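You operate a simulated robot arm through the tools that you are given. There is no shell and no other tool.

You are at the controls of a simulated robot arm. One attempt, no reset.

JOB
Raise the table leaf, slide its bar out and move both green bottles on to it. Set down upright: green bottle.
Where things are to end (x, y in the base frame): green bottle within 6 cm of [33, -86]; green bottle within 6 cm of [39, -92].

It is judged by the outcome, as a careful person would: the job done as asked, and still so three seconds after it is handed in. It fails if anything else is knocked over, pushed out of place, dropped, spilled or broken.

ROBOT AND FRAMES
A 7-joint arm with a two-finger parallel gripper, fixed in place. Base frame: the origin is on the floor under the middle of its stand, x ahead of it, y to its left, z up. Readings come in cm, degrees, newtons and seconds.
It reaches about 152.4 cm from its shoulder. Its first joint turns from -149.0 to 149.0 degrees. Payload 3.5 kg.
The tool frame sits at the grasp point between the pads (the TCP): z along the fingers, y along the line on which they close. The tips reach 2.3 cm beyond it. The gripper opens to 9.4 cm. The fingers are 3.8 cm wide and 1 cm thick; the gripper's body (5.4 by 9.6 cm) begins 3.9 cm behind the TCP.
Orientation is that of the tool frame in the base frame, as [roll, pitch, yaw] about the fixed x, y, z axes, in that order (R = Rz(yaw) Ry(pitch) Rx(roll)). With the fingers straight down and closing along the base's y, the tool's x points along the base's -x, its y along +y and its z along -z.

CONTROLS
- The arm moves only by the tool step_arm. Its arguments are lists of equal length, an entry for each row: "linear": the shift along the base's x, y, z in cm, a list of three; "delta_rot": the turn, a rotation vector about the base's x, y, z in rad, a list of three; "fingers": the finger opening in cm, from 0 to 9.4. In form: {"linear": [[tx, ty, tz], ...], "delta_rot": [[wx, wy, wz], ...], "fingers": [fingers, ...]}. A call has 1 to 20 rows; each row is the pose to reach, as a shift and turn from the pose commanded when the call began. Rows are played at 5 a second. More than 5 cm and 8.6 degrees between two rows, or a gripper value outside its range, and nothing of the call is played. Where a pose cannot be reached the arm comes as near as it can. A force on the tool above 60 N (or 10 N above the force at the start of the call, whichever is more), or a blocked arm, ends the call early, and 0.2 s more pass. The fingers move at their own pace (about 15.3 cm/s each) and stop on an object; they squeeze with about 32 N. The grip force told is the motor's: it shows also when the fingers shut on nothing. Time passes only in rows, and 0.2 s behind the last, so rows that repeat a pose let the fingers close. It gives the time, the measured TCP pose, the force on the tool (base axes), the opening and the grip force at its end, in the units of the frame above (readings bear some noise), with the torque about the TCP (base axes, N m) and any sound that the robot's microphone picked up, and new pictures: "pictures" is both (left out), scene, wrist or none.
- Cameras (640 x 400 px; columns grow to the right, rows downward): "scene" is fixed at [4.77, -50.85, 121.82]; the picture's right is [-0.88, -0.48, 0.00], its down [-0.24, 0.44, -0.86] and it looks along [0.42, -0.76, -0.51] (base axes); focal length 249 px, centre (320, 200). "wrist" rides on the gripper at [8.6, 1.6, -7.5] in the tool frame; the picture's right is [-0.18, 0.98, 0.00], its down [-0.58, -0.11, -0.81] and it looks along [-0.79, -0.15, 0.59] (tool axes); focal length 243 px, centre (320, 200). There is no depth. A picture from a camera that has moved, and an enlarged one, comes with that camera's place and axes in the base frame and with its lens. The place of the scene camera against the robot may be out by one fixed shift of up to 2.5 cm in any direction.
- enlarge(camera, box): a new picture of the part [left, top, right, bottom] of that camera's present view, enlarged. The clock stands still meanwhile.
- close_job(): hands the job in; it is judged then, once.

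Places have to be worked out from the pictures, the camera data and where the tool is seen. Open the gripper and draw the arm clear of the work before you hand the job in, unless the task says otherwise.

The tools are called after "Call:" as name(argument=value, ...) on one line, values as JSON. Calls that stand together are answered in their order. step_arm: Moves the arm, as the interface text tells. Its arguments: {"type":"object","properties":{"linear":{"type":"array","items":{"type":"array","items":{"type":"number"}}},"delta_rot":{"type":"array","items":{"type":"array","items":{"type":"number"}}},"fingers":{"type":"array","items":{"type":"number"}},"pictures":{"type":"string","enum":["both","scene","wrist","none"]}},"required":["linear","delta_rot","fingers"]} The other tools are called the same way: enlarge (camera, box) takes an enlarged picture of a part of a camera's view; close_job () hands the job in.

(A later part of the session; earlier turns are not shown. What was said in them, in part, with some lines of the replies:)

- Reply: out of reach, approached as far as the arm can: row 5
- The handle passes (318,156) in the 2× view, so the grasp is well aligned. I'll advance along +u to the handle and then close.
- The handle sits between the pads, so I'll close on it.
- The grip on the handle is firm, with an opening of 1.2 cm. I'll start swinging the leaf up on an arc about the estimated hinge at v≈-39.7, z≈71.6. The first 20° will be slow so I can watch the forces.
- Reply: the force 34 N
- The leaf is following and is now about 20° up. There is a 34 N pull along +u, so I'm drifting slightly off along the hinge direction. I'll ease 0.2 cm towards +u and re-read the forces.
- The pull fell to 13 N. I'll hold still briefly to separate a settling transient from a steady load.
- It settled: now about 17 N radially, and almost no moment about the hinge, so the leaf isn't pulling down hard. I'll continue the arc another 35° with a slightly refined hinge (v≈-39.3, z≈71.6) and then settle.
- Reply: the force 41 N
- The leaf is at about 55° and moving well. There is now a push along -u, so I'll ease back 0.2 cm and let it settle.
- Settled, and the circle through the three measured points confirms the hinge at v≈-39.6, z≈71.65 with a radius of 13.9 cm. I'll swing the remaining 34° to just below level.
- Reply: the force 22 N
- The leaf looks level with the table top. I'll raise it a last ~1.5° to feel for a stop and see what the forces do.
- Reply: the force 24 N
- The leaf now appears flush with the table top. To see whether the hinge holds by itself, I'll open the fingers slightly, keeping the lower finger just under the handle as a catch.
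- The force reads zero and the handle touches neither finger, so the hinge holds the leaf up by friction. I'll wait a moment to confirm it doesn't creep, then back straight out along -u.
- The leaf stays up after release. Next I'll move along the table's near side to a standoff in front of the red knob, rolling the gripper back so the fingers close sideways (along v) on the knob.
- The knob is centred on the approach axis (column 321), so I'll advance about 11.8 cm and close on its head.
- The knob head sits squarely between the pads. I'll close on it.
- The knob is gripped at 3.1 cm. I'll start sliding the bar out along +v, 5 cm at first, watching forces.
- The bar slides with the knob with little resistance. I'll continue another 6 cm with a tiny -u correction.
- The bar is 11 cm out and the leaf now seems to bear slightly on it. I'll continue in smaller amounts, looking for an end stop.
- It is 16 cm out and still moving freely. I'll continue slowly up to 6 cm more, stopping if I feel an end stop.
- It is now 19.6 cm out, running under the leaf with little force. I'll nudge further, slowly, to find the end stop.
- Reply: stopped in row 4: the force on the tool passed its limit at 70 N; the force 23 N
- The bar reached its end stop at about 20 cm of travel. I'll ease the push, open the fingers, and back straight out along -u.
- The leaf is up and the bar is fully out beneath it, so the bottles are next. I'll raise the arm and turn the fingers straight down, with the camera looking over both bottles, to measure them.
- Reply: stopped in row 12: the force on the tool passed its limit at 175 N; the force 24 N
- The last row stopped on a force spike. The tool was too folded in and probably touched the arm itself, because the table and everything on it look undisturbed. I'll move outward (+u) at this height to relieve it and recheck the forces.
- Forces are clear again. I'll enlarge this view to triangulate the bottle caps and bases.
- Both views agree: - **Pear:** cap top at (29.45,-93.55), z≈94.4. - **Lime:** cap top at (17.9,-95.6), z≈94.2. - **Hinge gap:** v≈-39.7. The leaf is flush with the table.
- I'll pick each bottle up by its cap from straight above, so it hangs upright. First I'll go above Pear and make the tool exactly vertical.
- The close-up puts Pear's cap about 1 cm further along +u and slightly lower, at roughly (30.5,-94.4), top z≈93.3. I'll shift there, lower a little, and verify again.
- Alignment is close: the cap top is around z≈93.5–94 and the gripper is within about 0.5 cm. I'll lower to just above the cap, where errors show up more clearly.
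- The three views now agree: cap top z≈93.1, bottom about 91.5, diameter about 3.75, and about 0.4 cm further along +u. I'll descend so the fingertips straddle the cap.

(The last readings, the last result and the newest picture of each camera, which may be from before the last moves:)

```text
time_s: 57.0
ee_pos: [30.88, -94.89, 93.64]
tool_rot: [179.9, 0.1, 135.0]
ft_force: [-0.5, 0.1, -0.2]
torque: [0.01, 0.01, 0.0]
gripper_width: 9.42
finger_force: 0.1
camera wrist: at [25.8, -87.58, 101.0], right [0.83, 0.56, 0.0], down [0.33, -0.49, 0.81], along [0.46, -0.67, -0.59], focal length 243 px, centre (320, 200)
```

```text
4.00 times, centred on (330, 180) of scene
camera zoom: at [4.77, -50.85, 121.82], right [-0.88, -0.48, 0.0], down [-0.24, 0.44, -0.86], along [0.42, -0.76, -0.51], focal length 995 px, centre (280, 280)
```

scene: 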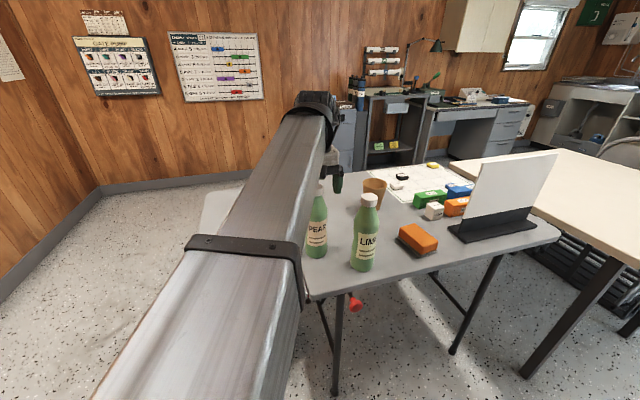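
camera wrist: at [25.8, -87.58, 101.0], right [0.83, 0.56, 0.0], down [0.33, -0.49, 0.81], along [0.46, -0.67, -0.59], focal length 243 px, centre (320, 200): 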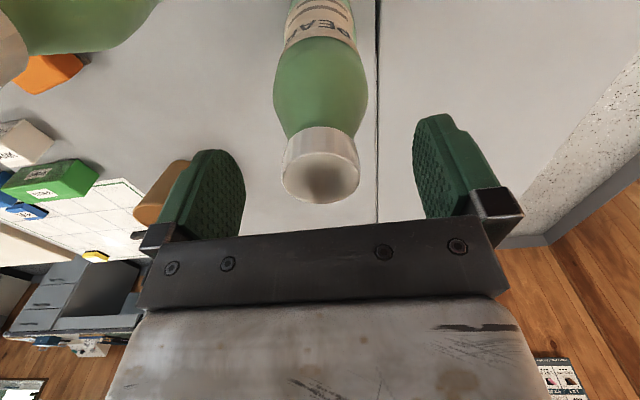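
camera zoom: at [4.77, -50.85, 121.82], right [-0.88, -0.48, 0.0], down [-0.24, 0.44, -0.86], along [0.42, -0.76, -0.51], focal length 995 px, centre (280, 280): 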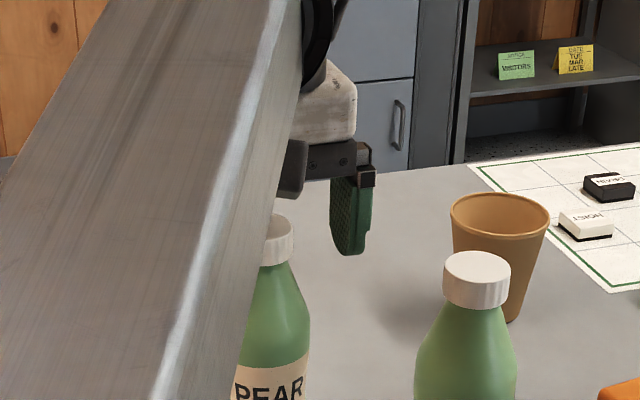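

Combining four views gives a cap at about (30.5,-94.4), top z≈93.7 and bottom about 92.1. I'll move back 0.5 cm along u and up 0.5 cm, then close gently on the cap.

Call:
step_arm(linear=[[-0.18, 0.18, 0.25], [-0.35, 0.35, 0.5], [-0.35, 0.35, 0.5], [-0.35, 0.35, 0.5], [-0.35, 0.35, 0.5], [-0.35, 0.35, 0.5]], delta_rot=[[0, 0, 0], [0, 0, 0], [0, 0, 0], [0, 0, 0], [0, 0, 0], [0, 0, 0]], fingers=[9.4, 7, 5, 3.2, 3.0, 3.0], pictures="both")

Call:
enlarge(camera="wrist", box=[220, 60, 420, 240])

Call:
enlarge(camera="scene", box=[280, 130, 380, 270])

```text
time_s: 58.4
ee_pos: [30.56, -94.57, 94.26]
tool_rot: [179.9, 0.2, 135.0]
ft_force: [0.1, -0.4, 0.6]
torque: [-0.03, 0.01, 0.03]
gripper_width: 3.37
finger_force: 31.7
camera wrist: at [25.44, -87.24, 101.57], right [0.83, 0.56, 0.0], down [0.33, -0.49, 0.81], along [0.46, -0.67, -0.59], focal length 243 px, centre (320, 200)
```

scene: 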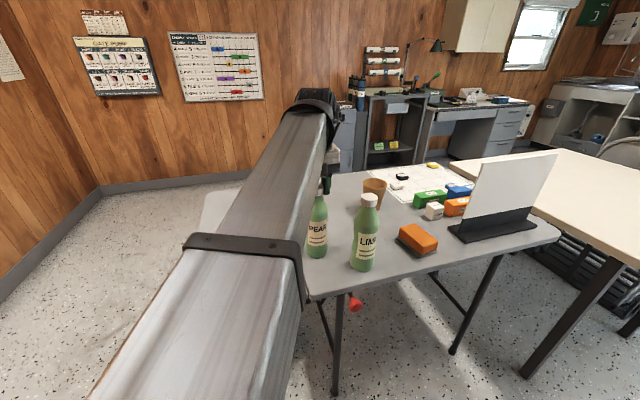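
wrist: 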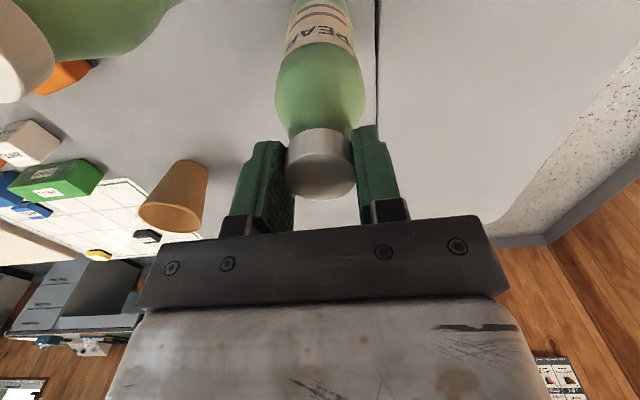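

```text
2.22 times, centred on (320, 150) of wrist
camera zoom: at [25.44, -87.24, 101.57], right [0.83, 0.56, 0.0], down [0.33, -0.49, 0.81], along [0.46, -0.67, -0.59], focal length 539 px, centre (320, 311)
```

zoom: 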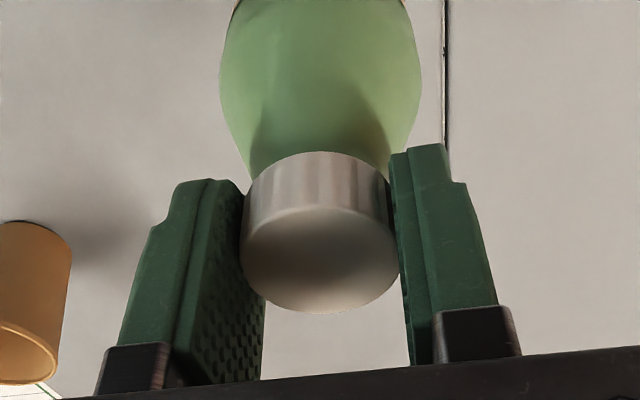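

```text
2.86 times, centred on (330, 200) of scene
camera zoom: at [4.77, -50.85, 121.82], right [-0.88, -0.48, 0.0], down [-0.24, 0.44, -0.86], along [0.42, -0.76, -0.51], focal length 711 px, centre (291, 200)
```

zoom: 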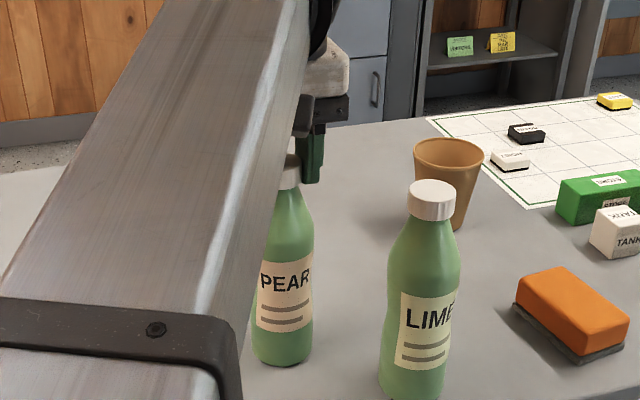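

The cap is gripped at 3.4 cm and well centred. I'll tighten and lift 1.5 cm slowly to check the hold.

Call:
step_arm(linear=[[0, 0, 0], [0, 0, 0], [0, 0, 0.3], [0, 0, 0.7], [0, 0, 1.1], [0, 0, 1.5], [0, 0, 1.5]], delta_rot=[[0, 0, 0], [0, 0, 0], [0, 0, 0], [0, 0, 0], [0, 0, 0], [0, 0, 0], [0, 0, 0]], fingers=[2.2, 2.0, 2.0, 2.0, 2.0, 2.0, 2.0], pictures="both")

Call:
enlarge(camera="scene", box=[280, 150, 400, 290])

Call:
enlarge(camera="wrist", box=[220, 0, 420, 240])

```text
time_s: 60.0
ee_pos: [30.47, -94.62, 95.63]
tool_rot: [179.9, 0.1, 135.0]
ft_force: [0.2, -0.3, -1.2]
torque: [0.04, 0.04, 0.0]
gripper_width: 3.35
finger_force: 31.9
camera wrist: at [25.41, -87.26, 103.05], right [0.83, 0.56, 0.0], down [0.33, -0.49, 0.81], along [0.46, -0.67, -0.59], focal length 243 px, centre (320, 200)
```

scene: 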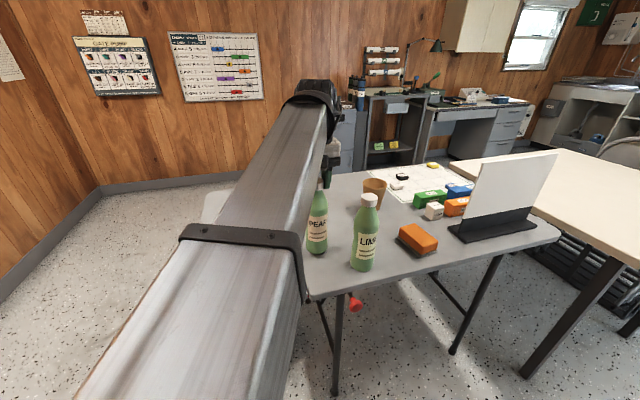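
wrist: 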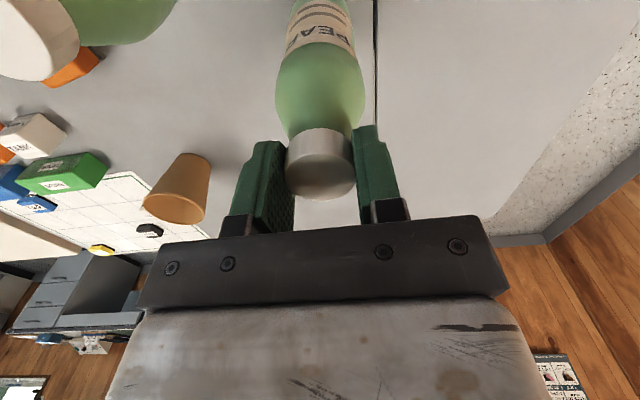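

```text
2.86 times, centred on (340, 220) of scene
camera zoom: at [4.77, -50.85, 121.82], right [-0.88, -0.48, 0.0], down [-0.24, 0.44, -0.86], along [0.42, -0.76, -0.51], focal length 711 px, centre (263, 143)
```

zoom: 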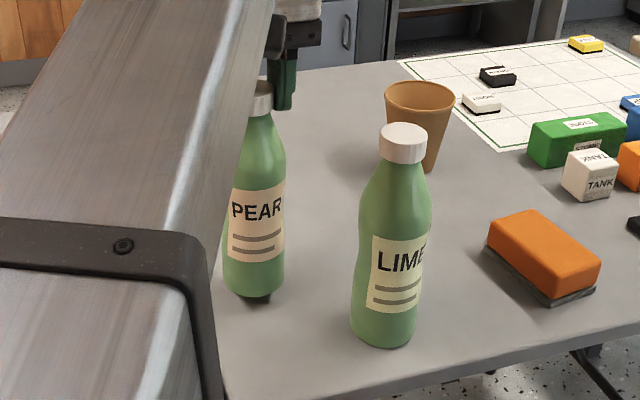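

```text
1.67 times, centred on (320, 120) of wrist
camera zoom: at [25.41, -87.26, 103.05], right [0.83, 0.56, 0.0], down [0.33, -0.49, 0.81], along [0.46, -0.67, -0.59], focal length 404 px, centre (320, 333)
```

zoom: 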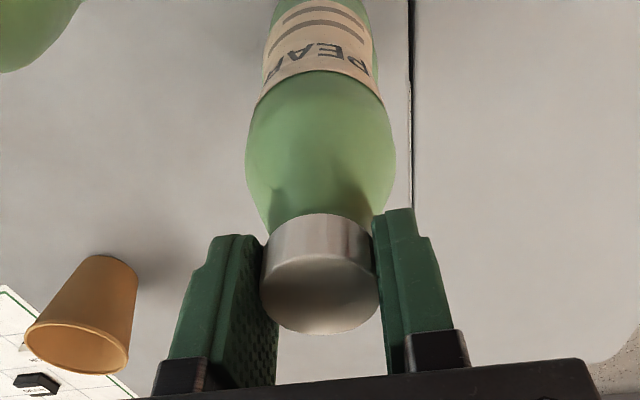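

Pear lifts cleanly and hangs upright. I'll raise it 4 cm and carry it across to above its spot on the leaf at about (41.6,-90.7).

Call:
step_arm(linear=[[0, 0, 1.5], [0, 0, 3], [0, 0, 4], [1.5, 0.5, 4], [3.5, 1.2, 4], [5.5, 1.9, 4], [7.5, 2.6, 4], [9.5, 3.3, 4], [11.15, 3.88, 4], [11.15, 3.88, 4], [11.15, 3.88, 4]], delta_rot=[[0, 0, 0], [0, 0, 0], [0, 0, 0], [0, 0, 0], [0, 0, 0], [0, 0, 0], [0, 0, 0], [0, 0, 0], [0, 0, 0], [0, 0, 0], [0, 0, 0]], fingers=[2, 2, 2, 2, 2, 2, 2, 2, 2, 2, 2], pictures="both")

Call:
enlarge(camera="scene", box=[180, 120, 400, 320])

Call:
enlarge(camera="wrist", box=[160, 0, 480, 240])

```text
time_s: 62.4
ee_pos: [41.95, -90.45, 99.72]
tool_rot: [179.9, 0.2, 135.1]
ft_force: [0.3, -1.6, -0.9]
torque: [-0.01, 0.01, 0.0]
gripper_width: 3.34
finger_force: 32.0
camera wrist: at [36.88, -83.11, 107.06], right [0.83, 0.56, 0.0], down [0.33, -0.49, 0.81], along [0.46, -0.67, -0.59], focal length 243 px, centre (320, 200)
```

scene: 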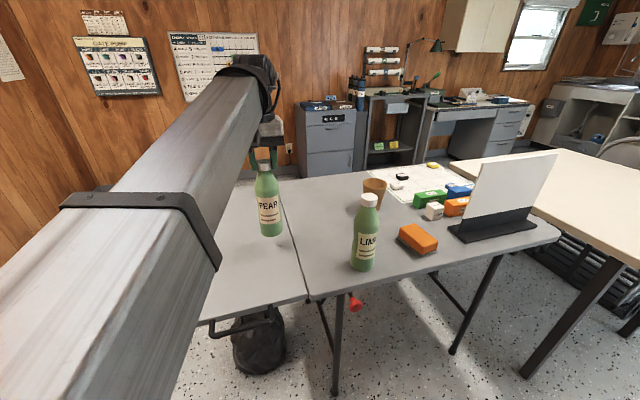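
wrist: 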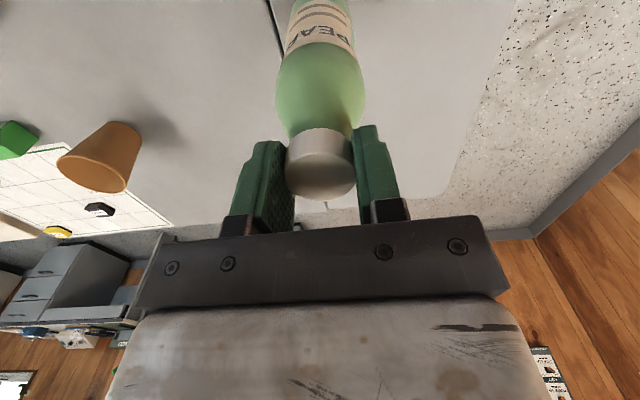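

```text
2.00 times, centred on (290, 220) of scene
camera zoom: at [4.77, -50.85, 121.82], right [-0.88, -0.48, 0.0], down [-0.24, 0.44, -0.86], along [0.42, -0.76, -0.51], focal length 498 px, centre (380, 160)
```

zoom: 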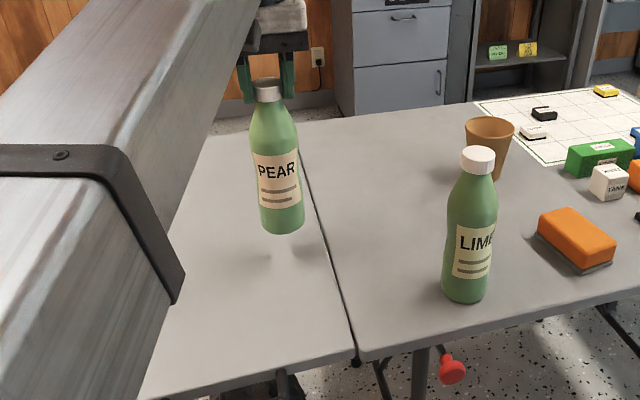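

```text
1.67 times, centred on (320, 120) of wrist
camera zoom: at [36.88, -83.11, 107.06], right [0.83, 0.56, 0.0], down [0.33, -0.49, 0.81], along [0.46, -0.67, -0.59], focal length 404 px, centre (320, 333)
```

zoom: 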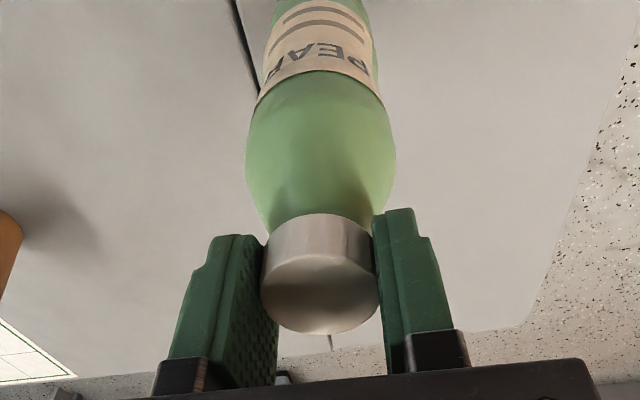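

Pear hangs vertical above the leaf. I'll shift 0.5 cm nearer the target and lower to just above the leaf surface.

Call:
step_arm(linear=[[-0.2, -0.2, -1.2], [-0.35, -0.35, -2.4], [-0.35, -0.35, -3.5], [-0.35, -0.35, -4.4], [-0.35, -0.35, -4.9], [-0.35, -0.35, -4.9]], delta_rot=[[0, 0, 0], [0, 0, 0], [0, 0, 0], [0, 0, 0], [0, 0, 0], [0, 0, 0]], fingers=[2, 2, 2, 2, 2, 2], pictures="scene")

Call:
enlarge(camera="scene", box=[200, 150, 340, 280])

```text
time_s: 63.8
ee_pos: [41.48, -90.96, 94.74]
tool_rot: [179.8, 0.1, 135.0]
ft_force: [0.0, -0.2, -0.8]
torque: [-0.03, 0.02, 0.0]
gripper_width: 3.33
finger_force: 32.2
```

scene: 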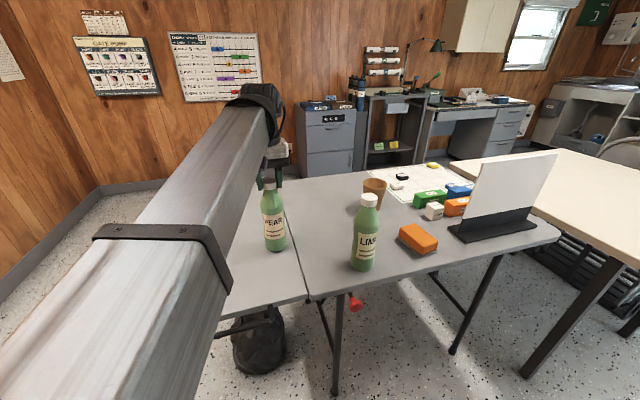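

```text
3.08 times, centred on (270, 215) of scene
camera zoom: at [4.77, -50.85, 121.82], right [-0.88, -0.48, 0.0], down [-0.24, 0.44, -0.86], along [0.42, -0.76, -0.51], focal length 765 px, centre (474, 154)
```

zoom: 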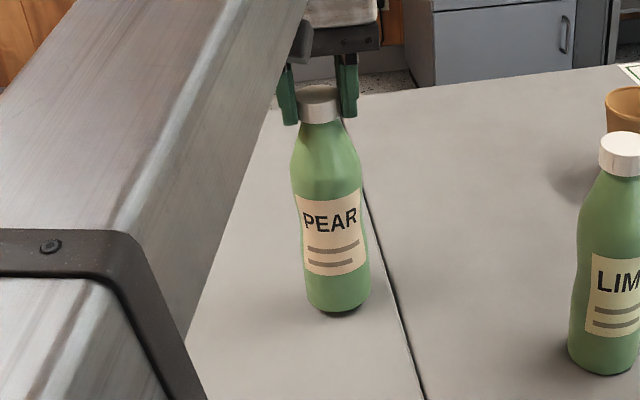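

Pear is only a few mm above the leaf. I'll lower in tiny steps and watch the vertical force for touchdown.

Call:
step_arm(linear=[[0, 0, -0.15], [0, 0, -0.3], [0, 0, -0.4], [0, 0, -0.4]], delta_rot=[[0, 0, 0], [0, 0, 0], [0, 0, 0], [0, 0, 0]], fingers=[2, 2, 2, 2], pictures="none")

```text
time_s: 64.8
ee_pos: [41.38, -91.07, 94.3]
tool_rot: [180.0, 0.1, 135.0]
ft_force: [-0.5, -0.6, -0.9]
torque: [-0.03, 0.02, -0.02]
gripper_width: 3.35
finger_force: 31.6
```

No contact yet, since the force is still just the bottle's weight. I'll continue down in small steps.

Call:
step_arm(linear=[[0, 0, -0.1], [0, 0, -0.2], [0, 0, -0.25], [0, 0, -0.25]], delta_rot=[[0, 0, 0], [0, 0, 0], [0, 0, 0], [0, 0, 0]], fingers=[2, 2, 2, 2], pictures="scene")

Call:
enlarge(camera="scene", box=[240, 200, 310, 270])

```text
time_s: 65.8
ee_pos: [41.41, -91.06, 94.13]
tool_rot: [180.0, 0.3, 134.9]
ft_force: [0.9, -2.2, 9.6]
torque: [-0.55, -0.13, 0.06]
gripper_width: 3.34
finger_force: 31.8
```

scene: 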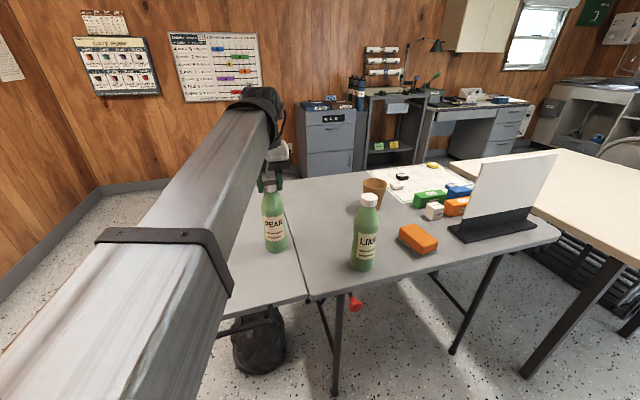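

```text
5.71 times, centred on (275, 235) of scene
camera zoom: at [4.77, -50.85, 121.82], right [-0.88, -0.48, 0.0], down [-0.24, 0.44, -0.86], along [0.42, -0.76, -0.51], focal length 1421 px, centre (577, 0)
```

zoom: 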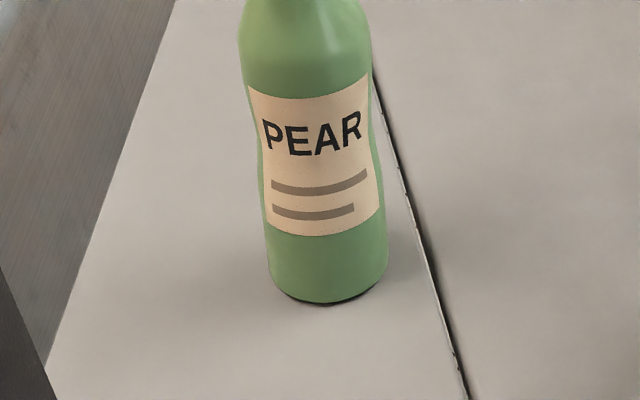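

Touchdown: about 10 N upward, with the base flat on the leaf. I'll unload slightly, open the fingers, and rise straight up.

Call:
step_arm(linear=[[0, 0, 0.08], [0, 0, 0.08], [0, 0, 0.08], [0, 0, 0.08], [0, 0, 0.08], [0, 0, 1.5], [0, 0, 3.5], [0, 0, 6], [0, 0, 9]], delta_rot=[[0, 0, 0], [0, 0, 0], [0, 0, 0], [0, 0, 0], [0, 0, 0], [0, 0, 0], [0, 0, 0], [0, 0, 0], [0, 0, 0]], fingers=[3.0, 3.8, 5.0, 7.0, 8.0, 8.0, 8.0, 8.0, 8.0], pictures="both")

Call:
enlarge(camera="scene", box=[200, 150, 400, 290])

Call:
enlarge(camera="wrist", box=[160, 0, 480, 240])

```text
time_s: 67.8
ee_pos: [41.13, -90.88, 103.09]
tool_rot: [179.9, 0.0, 135.0]
ft_force: [0.2, -0.2, 0.3]
torque: [-0.02, -0.01, -0.01]
gripper_width: 8.01
finger_force: 0.0
camera wrist: at [36.06, -83.6, 110.43], right [0.83, 0.56, 0.0], down [0.33, -0.49, 0.81], along [0.46, -0.67, -0.59], focal length 243 px, centre (320, 200)
```

scene: 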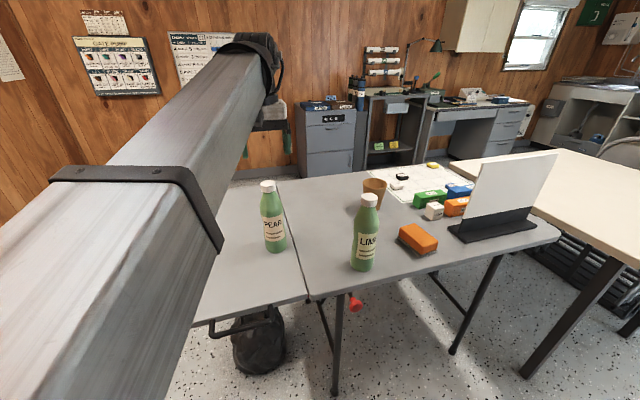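
wrist: 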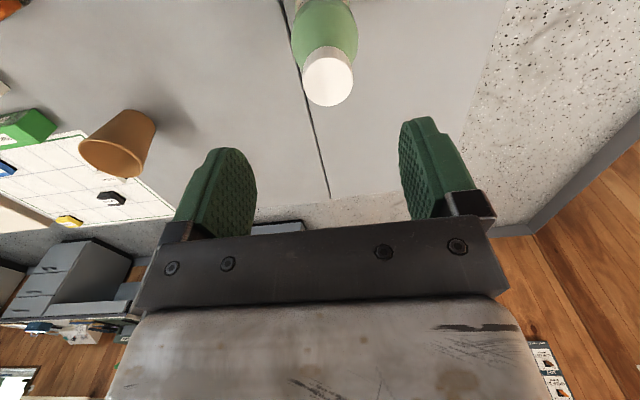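

```text
2.86 times, centred on (300, 220) of scene
camera zoom: at [4.77, -50.85, 121.82], right [-0.88, -0.48, 0.0], down [-0.24, 0.44, -0.86], along [0.42, -0.76, -0.51], focal length 711 px, centre (377, 143)
```

zoom: 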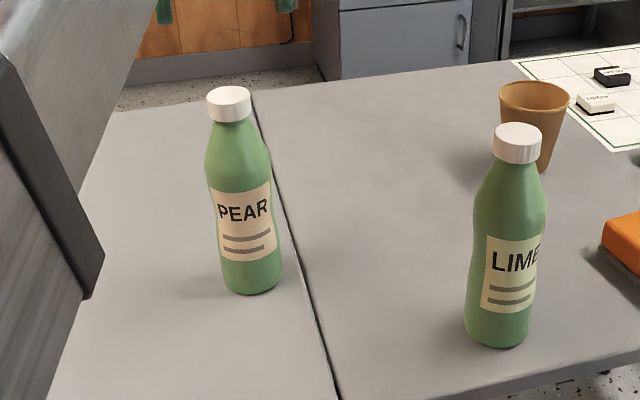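

```text
1.67 times, centred on (320, 120) of wrist
camera zoom: at [36.06, -83.6, 110.43], right [0.83, 0.56, 0.0], down [0.33, -0.49, 0.81], along [0.46, -0.67, -0.59], focal length 404 px, centre (320, 333)
```

zoom: 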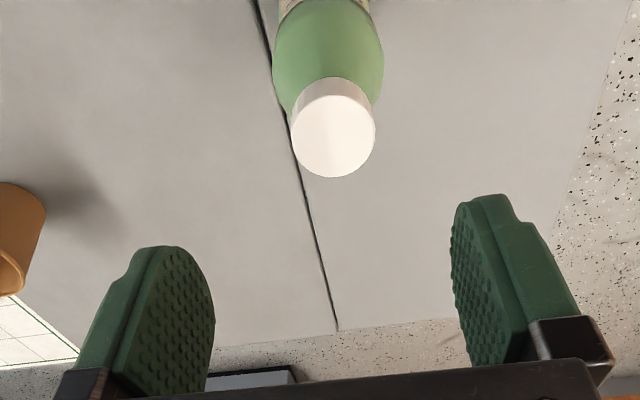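

Pear stands upright on the leaf at about (41.3,-91.0), 2.5 cm from its target. Next I'll move above Lime, estimated at (18.4,-96.5).

Call:
step_arm(linear=[[-3.8, -0.94, 0.5], [-7.6, -1.87, 0.5], [-11.4, -2.8, 0.5], [-15.2, -3.75, 0.5], [-19, -4.7, 0.5], [-22.7, -5.6, 0.5], [-22.7, -5.6, 0.5]], delta_rot=[[0, 0, 0], [0, 0, 0], [0, 0, 0], [0, 0, 0], [0, 0, 0], [0, 0, 0], [0, 0, 0]], fingers=[9.4, 9.4, 9.4, 9.4, 9.4, 9.4, 9.4], pictures="both")

Call:
enlarge(camera="wrist", box=[220, 0, 420, 200])

```text
time_s: 69.4
ee_pos: [18.97, -96.72, 103.48]
tool_rot: [179.8, 0.1, 134.9]
ft_force: [-0.6, 0.0, 0.2]
torque: [0.0, 0.0, 0.0]
gripper_width: 9.41
finger_force: 0.0
camera wrist: at [13.79, -89.32, 110.93], right [0.83, 0.56, 0.0], down [0.33, -0.49, 0.81], along [0.46, -0.67, -0.59], focal length 243 px, centre (320, 200)
```

scene: 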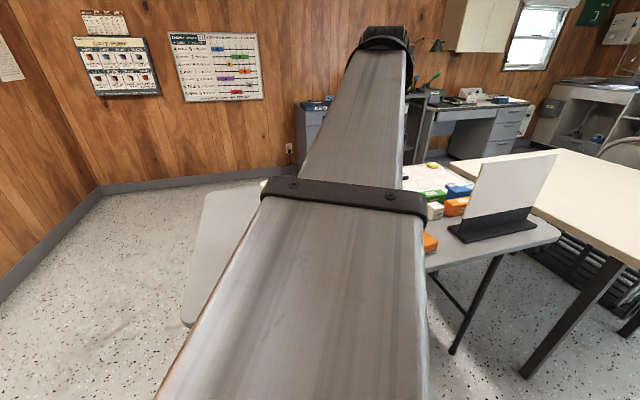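
wrist: 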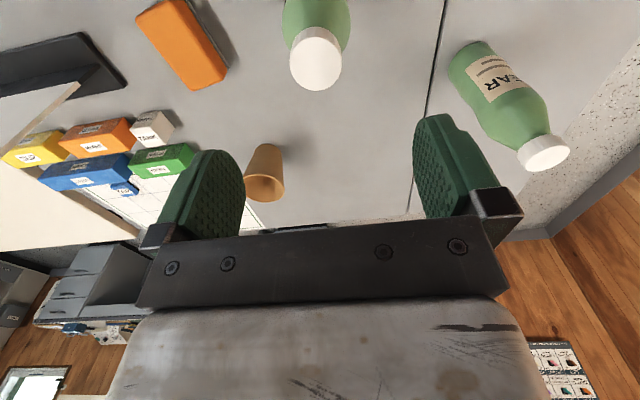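

```text
2.00 times, centred on (320, 100) of wrist
camera zoom: at [13.79, -89.32, 110.93], right [0.83, 0.56, 0.0], down [0.33, -0.49, 0.81], along [0.46, -0.67, -0.59], focal length 485 px, centre (320, 400)
```

zoom: 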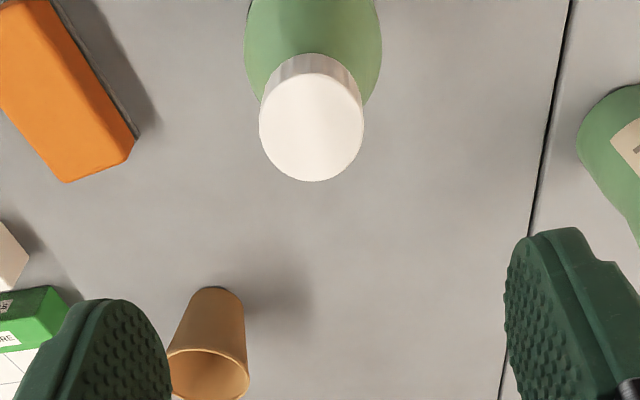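

Lime's cap works out at about (17.96,-95.93). I'll shift to that and lower to just above the cap for a check.

Call:
step_arm(linear=[[-0.5, 0.4, -1], [-0.95, 0.78, -3.5], [-0.95, 0.78, -6], [-0.95, 0.78, -6]], delta_rot=[[0, 0, 0], [0, 0, 0], [0, 0, 0], [0, 0, 0]], fingers=[9.4, 9.4, 9.4, 9.4], pictures="wrist")

Call:
enlarge(camera="wrist", box=[220, 60, 420, 240])

```text
time_s: 70.4
ee_pos: [17.9, -95.77, 97.48]
tool_rot: [179.9, 0.0, 135.0]
ft_force: [-0.8, -0.8, 0.1]
torque: [0.0, -0.03, 0.02]
gripper_width: 9.39
finger_force: 0.0
camera wrist: at [12.83, -88.45, 104.91], right [0.83, 0.56, 0.0], down [0.33, -0.49, 0.81], along [0.46, -0.67, -0.59], focal length 243 px, centre (320, 200)
```

wrist: 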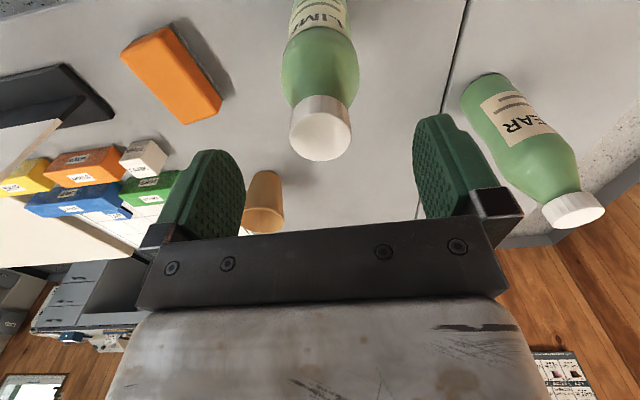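

```text
2.22 times, centred on (320, 150) of wrist
camera zoom: at [12.83, -88.45, 104.91], right [0.83, 0.56, 0.0], down [0.33, -0.49, 0.81], along [0.46, -0.67, -0.59], focal length 539 px, centre (320, 311)
```

zoom: 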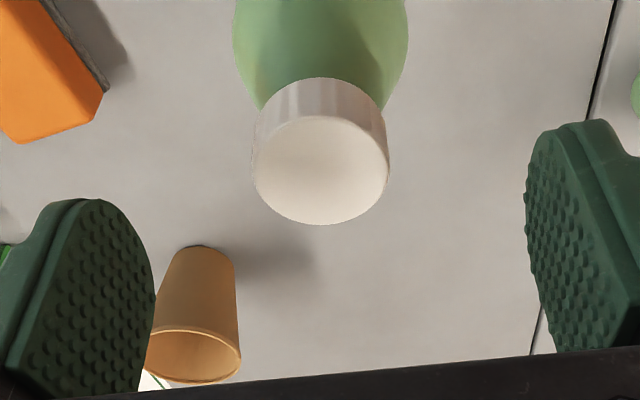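

Lime's cap is centred to within 2 mm and its top is confirmed at z≈93.75. I'll descend to the same grip height as before (TCP z≈94.2) and close.

Call:
step_arm(linear=[[0.08, -0.11, -1.1], [0.08, -0.11, -2.2], [0.08, -0.11, -3.25], [0.08, -0.11, -3.25], [0.08, -0.11, -3.25], [0.08, -0.11, -3.25], [0.08, -0.11, -3.25], [0.08, -0.11, -3.25]], delta_rot=[[0, 0, 0], [0, 0, 0], [0, 0, 0], [0, 0, 0], [0, 0, 0], [0, 0, 0], [0, 0, 0], [0, 0, 0]], fingers=[9.4, 9.4, 9.4, 7.0, 5.0, 3.2, 2.2, 2.0], pictures="wrist")

Call:
enlarge(camera="wrist", box=[220, 60, 420, 240])

```text
time_s: 72.2
ee_pos: [17.96, -96.12, 94.38]
tool_rot: [179.9, 0.2, 135.0]
ft_force: [0.7, 0.7, -0.1]
torque: [0.02, -0.02, 0.01]
gripper_width: 3.36
finger_force: 32.0
camera wrist: at [12.82, -88.63, 101.64], right [0.83, 0.56, 0.0], down [0.33, -0.49, 0.81], along [0.46, -0.67, -0.59], focal length 243 px, centre (320, 200)
```

wrist: 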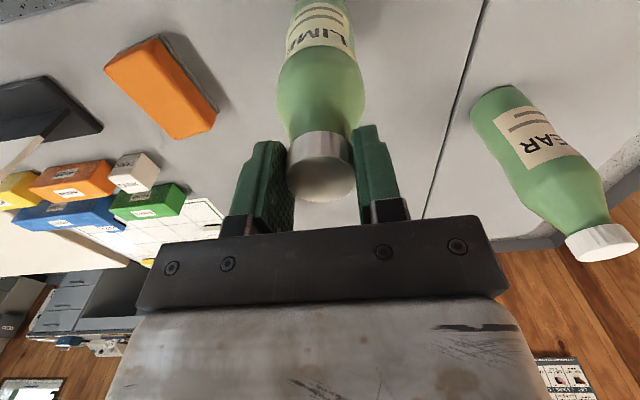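

```text
2.22 times, centred on (320, 150) of wrist
camera zoom: at [12.82, -88.63, 101.64], right [0.83, 0.56, 0.0], down [0.33, -0.49, 0.81], along [0.46, -0.67, -0.59], focal length 539 px, centre (320, 311)
```

zoom: 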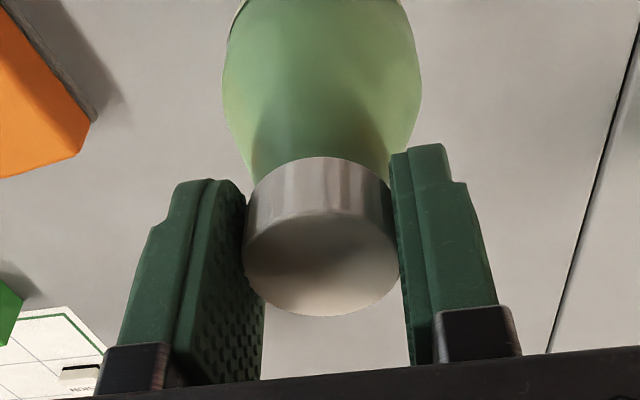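

Lime is gripped just as Pear was. I'll lift it and carry it to above (34.2,-83.5), about 10 cm from Pear on the near side.

Call:
step_arm(linear=[[0, 0, 0.4], [0, 0, 1.2], [0, 0, 2.2], [0, 0, 3.5], [0, 0, 5], [1.6, 1.25, 5], [4.1, 3.2, 5], [6.8, 5.3, 5], [9.5, 7.4, 5], [12.2, 9.5, 5], [14.6, 11.4, 5], [16.2, 12.6, 5], [16.2, 12.6, 5], [16.2, 12.6, 5]], delta_rot=[[0, 0, 0], [0, 0, 0], [0, 0, 0], [0, 0, 0], [0, 0, 0], [0, 0, 0], [0, 0, 0], [0, 0, 0], [0, 0, 0], [0, 0, 0], [0, 0, 0], [0, 0, 0], [0, 0, 0], [0, 0, 0]], fingers=[2, 2, 2, 2, 2, 2, 2, 2, 2, 2, 2, 2, 2, 2], pictures="both")

Call:
enlarge(camera="wrist", box=[160, 0, 480, 240])

Call:
enlarge(camera="scene", box=[180, 150, 360, 310])

```text
time_s: 75.2
ee_pos: [33.99, -83.54, 99.35]
tool_rot: [179.9, 0.1, 135.1]
ft_force: [0.3, -0.3, -0.2]
torque: [0.06, 0.0, 0.02]
gripper_width: 3.35
finger_force: 31.9
camera wrist: at [28.91, -76.16, 106.75], right [0.83, 0.56, 0.0], down [0.33, -0.49, 0.81], along [0.46, -0.67, -0.59], focal length 243 px, centre (320, 200)
```

scene: 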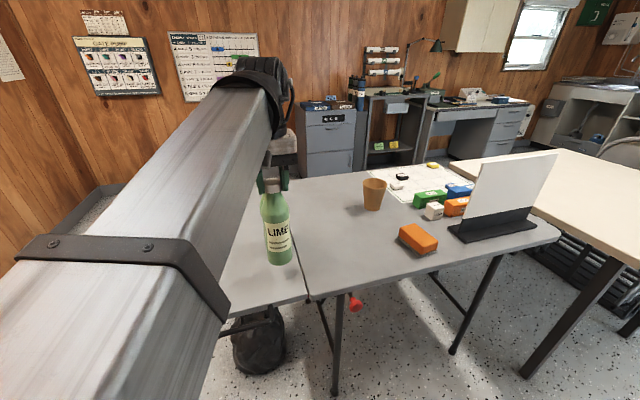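
wrist: 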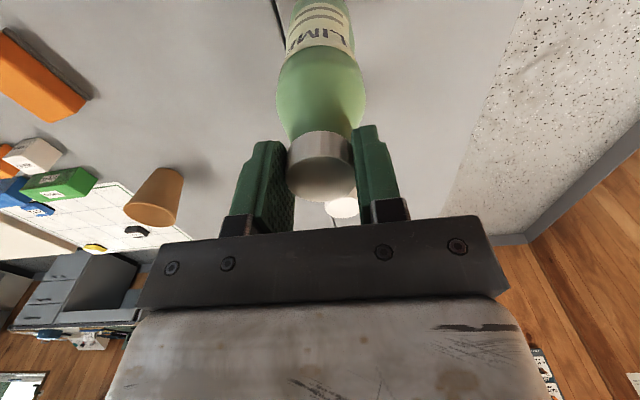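

```text
1.67 times, centred on (320, 120) of wrist
camera zoom: at [28.91, -76.16, 106.75], right [0.83, 0.56, 0.0], down [0.33, -0.49, 0.81], along [0.46, -0.67, -0.59], focal length 404 px, centre (320, 333)
```

zoom: 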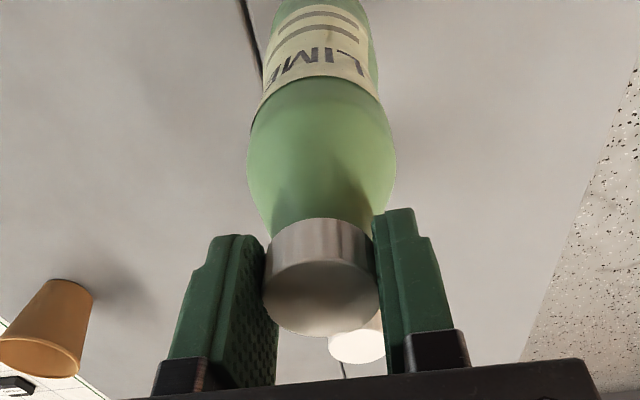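

```text
2.50 times, centred on (270, 230) of scene
camera zoom: at [4.77, -50.85, 121.82], right [-0.88, -0.48, 0.0], down [-0.24, 0.44, -0.86], along [0.42, -0.76, -0.51], focal length 622 px, centre (445, 125)
```

zoom: 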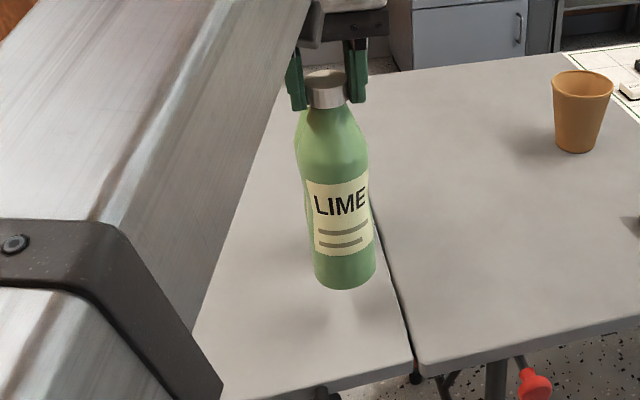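

Lime hangs vertical over its spot, 2.7 cm from the target. I'll lower to just above the leaf.

Call:
step_arm(linear=[[0, 0, -1.2], [0, 0, -2.4], [0, 0, -3.6], [0, 0, -4.4], [0, 0, -4.8], [0, 0, -4.8]], delta_rot=[[0, 0, 0], [0, 0, 0], [0, 0, 0], [0, 0, 0], [0, 0, 0], [0, 0, 0]], fingers=[2, 2, 2, 2, 2, 2], pictures="none")

Call:
step_arm(linear=[[0, 0, -0.1], [0, 0, -0.2], [0, 0, -0.3], [0, 0, -0.3]], delta_rot=[[0, 0, 0], [0, 0, 0], [0, 0, 0], [0, 0, 0]], fingers=[2, 2, 2, 2], pictures="scene")

```text
time_s: 76.6
ee_pos: [34.07, -83.21, 94.68]
tool_rot: [179.8, 0.1, 135.0]
ft_force: [-1.2, 0.8, -0.3]
torque: [-0.01, 0.05, 0.01]
gripper_width: 3.35
finger_force: 31.9
```

```text
time_s: 77.6
ee_pos: [33.99, -83.31, 94.33]
tool_rot: [-180.0, 0.1, 135.0]
ft_force: [-0.1, -0.6, -0.3]
torque: [-0.02, 0.0, -0.04]
gripper_width: 3.36
finger_force: 31.9
```

scene: 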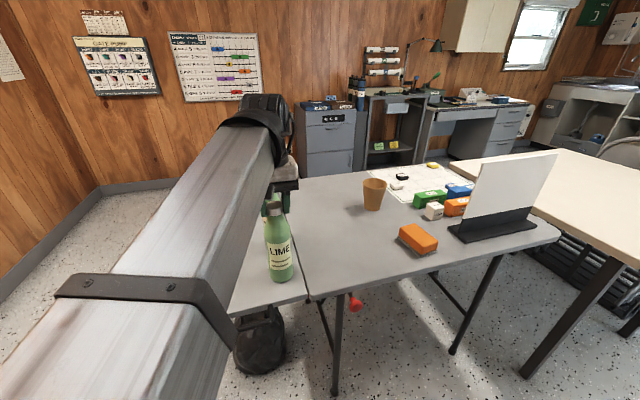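

No contact yet at 94.3. I'll continue down in small steps until touchdown.

Call:
step_arm(linear=[[0, 0, -0.08], [0, 0, -0.16], [0, 0, -0.22], [0, 0, -0.22]], delta_rot=[[0, 0, 0], [0, 0, 0], [0, 0, 0], [0, 0, 0]], fingers=[2, 2, 2, 2], pictures="none")

```text
time_s: 78.6
ee_pos: [33.95, -83.39, 94.05]
tool_rot: [-179.9, 0.3, 135.0]
ft_force: [1.5, 0.5, 28.2]
torque: [-0.36, 0.07, -0.03]
gripper_width: 3.35
finger_force: 31.9
```

Contact is made, a bit firm at 28 N. I'll ease up 0.14 cm before opening.

Call:
step_arm(linear=[[0, 0, 0.07], [0, 0, 0.14], [0, 0, 0.14]], delta_rot=[[0, 0, 0], [0, 0, 0], [0, 0, 0]], fingers=[2, 2, 2], pictures="none")

```text
time_s: 79.4
ee_pos: [34.14, -83.27, 94.13]
tool_rot: [179.9, 0.1, 135.0]
ft_force: [-0.3, -0.4, 4.9]
torque: [-0.36, 0.13, 0.01]
gripper_width: 3.37
finger_force: 32.2
```

The load is down to 5 N with Lime resting on the leaf. I'll open gently and rise straight up.

Call:
step_arm(linear=[[0, 0, 0], [0, 0, 0], [0, 0, 0], [0, 0, 0], [0, 0, 0], [0, 0, 1.5], [0, 0, 3.5], [0, 0, 6.5], [0, 0, 10]], delta_rot=[[0, 0, 0], [0, 0, 0], [0, 0, 0], [0, 0, 0], [0, 0, 0], [0, 0, 0], [0, 0, 0], [0, 0, 0], [0, 0, 0]], fingers=[3.0, 3.8, 5.0, 7.0, 8.0, 8.0, 8.0, 8.0, 8.0], pictures="both")

Call:
enlarge(camera="scene", box=[180, 150, 360, 310])

Call:
enlarge(camera="wrist", box=[160, 0, 480, 240])

```text
time_s: 81.4
ee_pos: [33.97, -83.15, 104.24]
tool_rot: [179.9, 0.1, 135.0]
ft_force: [0.1, 0.2, 0.4]
torque: [-0.02, -0.02, 0.01]
gripper_width: 7.96
finger_force: 0.1
camera wrist: at [29.0, -75.71, 111.54], right [0.83, 0.56, 0.0], down [0.33, -0.49, 0.81], along [0.46, -0.67, -0.59], focal length 243 px, centre (320, 200)
```

scene: 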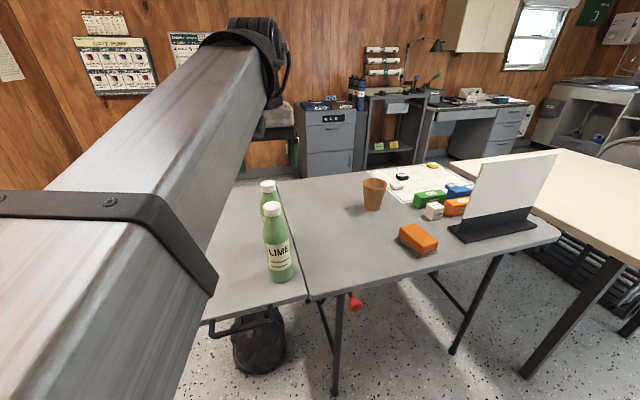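
wrist: 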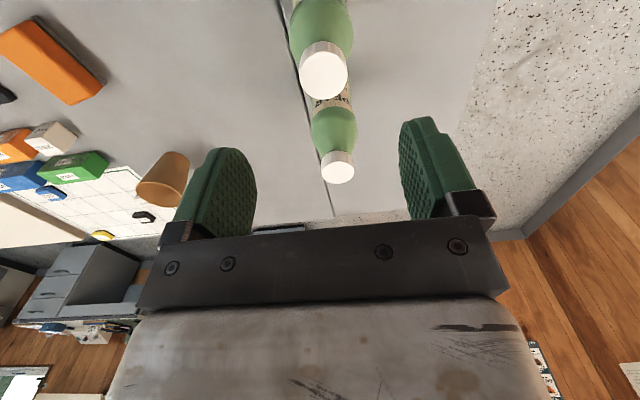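

```text
2.50 times, centred on (270, 230) of scene
camera zoom: at [4.77, -50.85, 121.82], right [-0.88, -0.48, 0.0], down [-0.24, 0.44, -0.86], along [0.42, -0.76, -0.51], focal length 622 px, centre (445, 125)
```

zoom: 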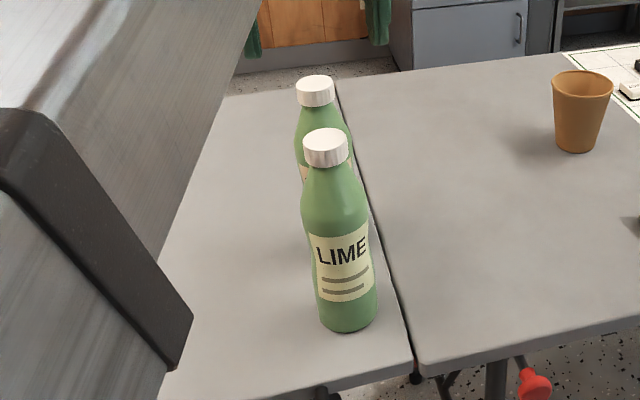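

```text
1.67 times, centred on (320, 120) of wrist
camera zoom: at [29.0, -75.71, 111.54], right [0.83, 0.56, 0.0], down [0.33, -0.49, 0.81], along [0.46, -0.67, -0.59], focal length 404 px, centre (320, 333)
```

zoom: 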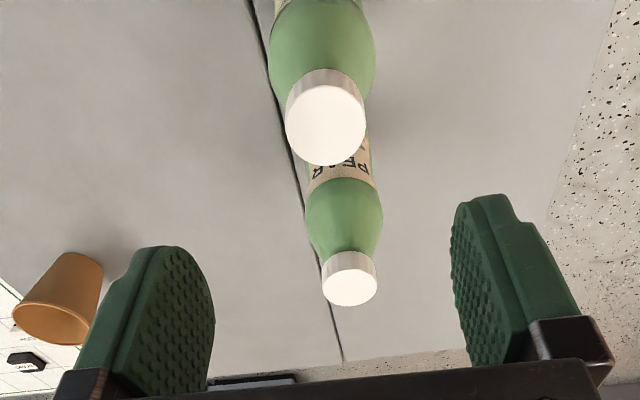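

Both bottles stand upright on the leaf, with Lime at about (34,-83.3). I'll draw the arm clear, up and away from the table, then inspect the final state.

Call:
step_arm(linear=[[1, 2, 1.5], [2.5, 5, 3], [4.5, 8.5, 4], [6.5, 12, 5], [8.5, 15.5, 5.5], [10.5, 19, 6], [12.5, 22.5, 6], [14.5, 26, 6], [16, 29, 6], [16, 29, 6]], delta_rot=[[0, 0, 0], [0, 0, 0], [0, 0, 0], [0, 0, 0], [0, 0, 0], [0, 0, 0], [0, 0, 0], [0, 0, 0], [0, 0, 0], [0, 0, 0]], fingers=[8, 8, 8, 8, 8, 8, 8, 8, 8, 8], pictures="both")

Call:
enlarge(camera="scene", box=[170, 150, 410, 350])

Call:
enlarge(camera="wrist", box=[160, 0, 480, 240])

```text
time_s: 82.2
ee_pos: [38.5, -75.5, 107.94]
tool_rot: [-179.7, 0.8, 135.5]
ft_force: [7.2, -3.0, -10.1]
torque: [-0.78, 0.13, -0.46]
gripper_width: 8.01
finger_force: 0.0
stopped in row 4: the force on the tool passed its limit at 75 N (the readings are from after the stop); the commanded pose is now the measured one
camera wrist: at [33.24, -68.16, 115.28], right [0.82, 0.57, 0.0], down [0.33, -0.47, 0.82], along [0.47, -0.67, -0.58], focal length 243 px, centre (320, 200)
```

scene: 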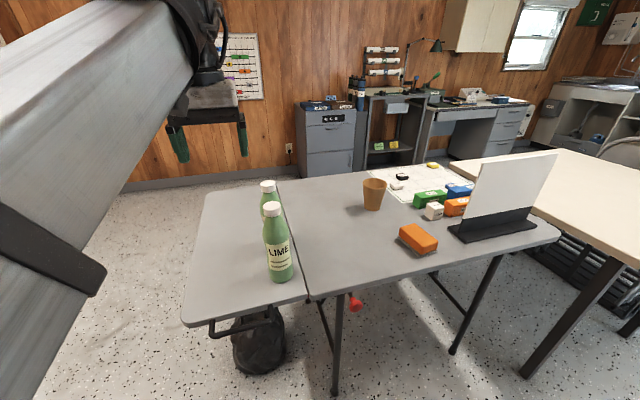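
wrist: 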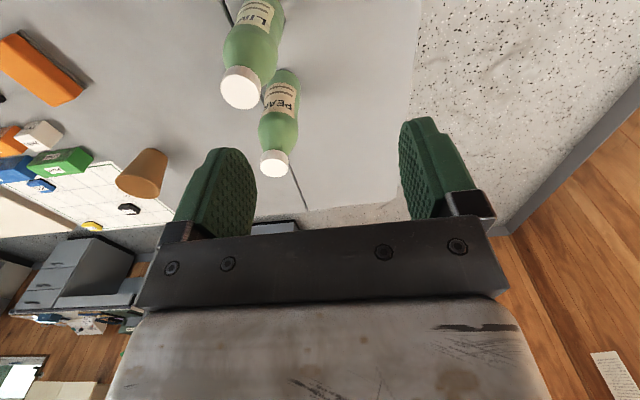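

```text
2.00 times, centred on (290, 250) of scene
camera zoom: at [4.77, -50.85, 121.82], right [-0.88, -0.48, 0.0], down [-0.24, 0.44, -0.86], along [0.42, -0.76, -0.51], focal length 498 px, centre (380, 100)
```

zoom: 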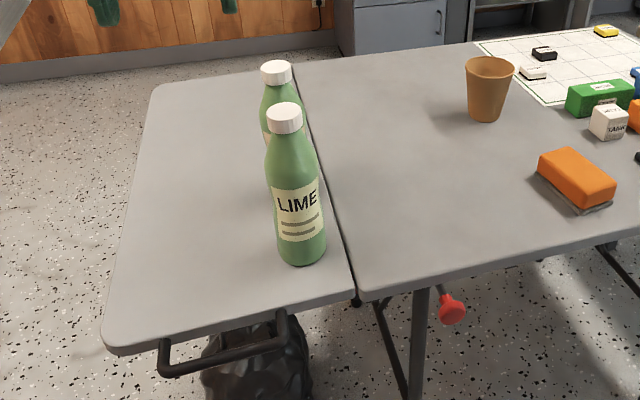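

```text
1.67 times, centred on (320, 120) of wrist
camera zoom: at [33.24, -68.16, 115.28], right [0.82, 0.57, 0.0], down [0.33, -0.47, 0.82], along [0.47, -0.67, -0.58], focal length 404 px, centre (320, 333)
```

zoom: 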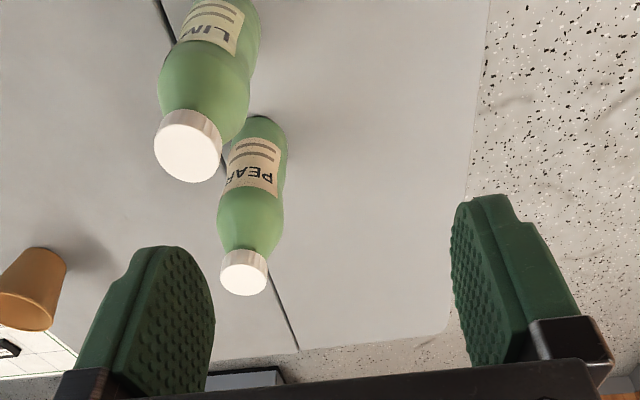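

The bottles and table are undisturbed. The arm folded in too tightly again and touched itself at the wrist. I'll relieve this by moving outward in +x, over the floor beside the leaf, where there is more room.

Call:
step_arm(linear=[[1, -0.5, -0.3], [2.5, -0.8, -0.5], [5, -0.8, -1], [8, -0.5, -1.5], [11, 0, -2], [14, 1, -2], [17, 2, -2], [20, 3, -2], [23, 4, -2], [23, 4, -2]], delta_rot=[[0, 0, 0], [0, 0, 0], [0, 0, 0], [0, 0, 0], [0, 0, 0], [0, 0, 0], [0, 0, 0], [0, 0, 0], [0, 0, 0], [0, 0, 0]], fingers=[8, 8, 8, 8, 8, 8, 8, 8, 8, 8], pictures="both")

Call:
enlarge(camera="scene", box=[170, 150, 410, 350])

```text
time_s: 84.4
ee_pos: [61.23, -71.33, 106.13]
tool_rot: [-179.8, 0.8, 135.5]
ft_force: [0.4, 0.7, -0.4]
torque: [-0.01, -0.01, 0.0]
gripper_width: 8.0
finger_force: 0.0
camera wrist: at [55.94, -64.03, 113.4], right [0.82, 0.57, 0.0], down [0.33, -0.48, 0.81], along [0.47, -0.67, -0.58], focal length 243 px, centre (320, 200)
```

scene: 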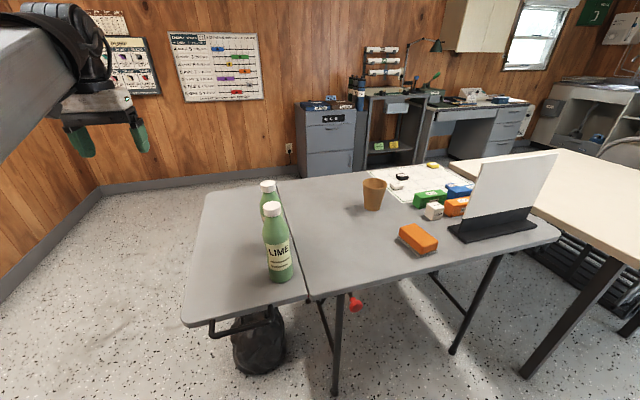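
wrist: 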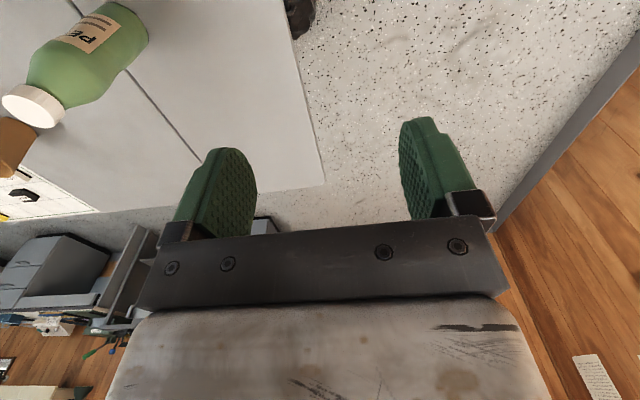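

```text
2.00 times, centred on (290, 250) of scene
camera zoom: at [4.77, -50.85, 121.82], right [-0.88, -0.48, 0.0], down [-0.24, 0.44, -0.86], along [0.42, -0.76, -0.51], focal length 498 px, centre (380, 100)
```

zoom: 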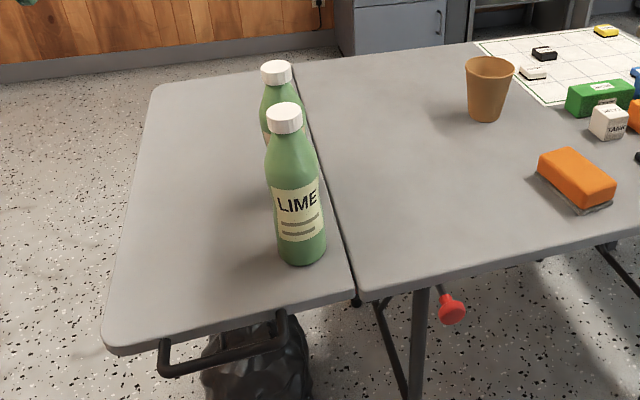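

The arm is well clear and the forces read zero. The leaf is level with the bar fully out beneath it. Pear (≈41.3,-91.0) and Lime (≈34.0,-83.4) stand upright on the leaf within 3 cm of their targets, and everything else is where it was. I'll hold still a moment for a last check.

Call:
step_arm(linear=[[0, 0, 0], [0, 0, 0], [0, 0, 0], [0, 0, 0], [0, 0, 0], [0, 0, 0], [0, 0, 0], [0, 0, 0], [0, 0, 0], [0, 0, 0]], delta_rot=[[0, 0, 0], [0, 0, 0], [0, 0, 0], [0, 0, 0], [0, 0, 0], [0, 0, 0], [0, 0, 0], [0, 0, 0], [0, 0, 0], [0, 0, 0]], fingers=[9.4, 9.4, 9.4, 9.4, 9.4, 9.4, 9.4, 9.4, 9.4, 9.4], pictures="scene")

```text
time_s: 86.6
ee_pos: [61.21, -71.44, 106.21]
tool_rot: [-179.7, 0.7, 135.5]
ft_force: [0.0, 0.0, 0.3]
torque: [0.01, -0.02, 0.05]
gripper_width: 9.41
finger_force: 0.0
```

scene: 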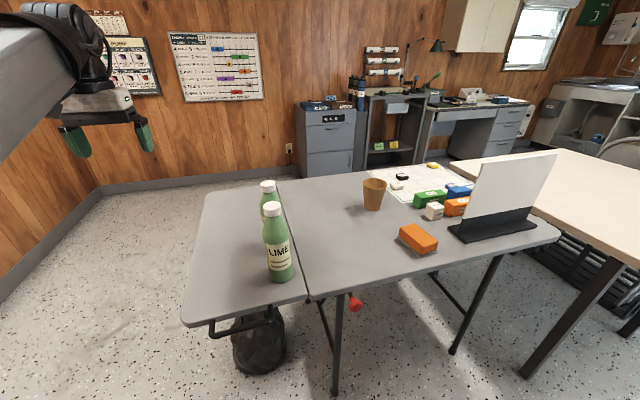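

Nothing moved over two seconds: the leaf is up and supported, and both bottles are upright on it. The gripper is open and clear, so I'm handing the job in.

Call:
close_job()

```text
The job is handed in.
```

The table leaf is up, its support bar is pulled out to the end stop beneath it, and both green bottles are standing upright on the leaf. I've handed the job in; I don't have the verdict.

| Bottle | Estimated position | Target | Distance from target |
|---|---|---|---|
| Lime | (34.0, -83.4) | (33, -86) | about 2.8 cm |
| Pear | (41.3, -91.0) | (39, -92) | about 2.5 cm |

- **Placement:** both bottles are a little outward of their targets. The targets lie close to the hinge gap, and this keeps each base wholly on the leaf.
- **Force stops:** three moves were cut short by the force limit. One was the bar reaching its end stop. The other two came while I was moving the arm clear; I think it folded in too tightly and touched itself.
- **Final state:** nothing on or around the table looked disturbed. In a two-second hold before I handed in, nothing moved, and the gripper was open and clear of the table.
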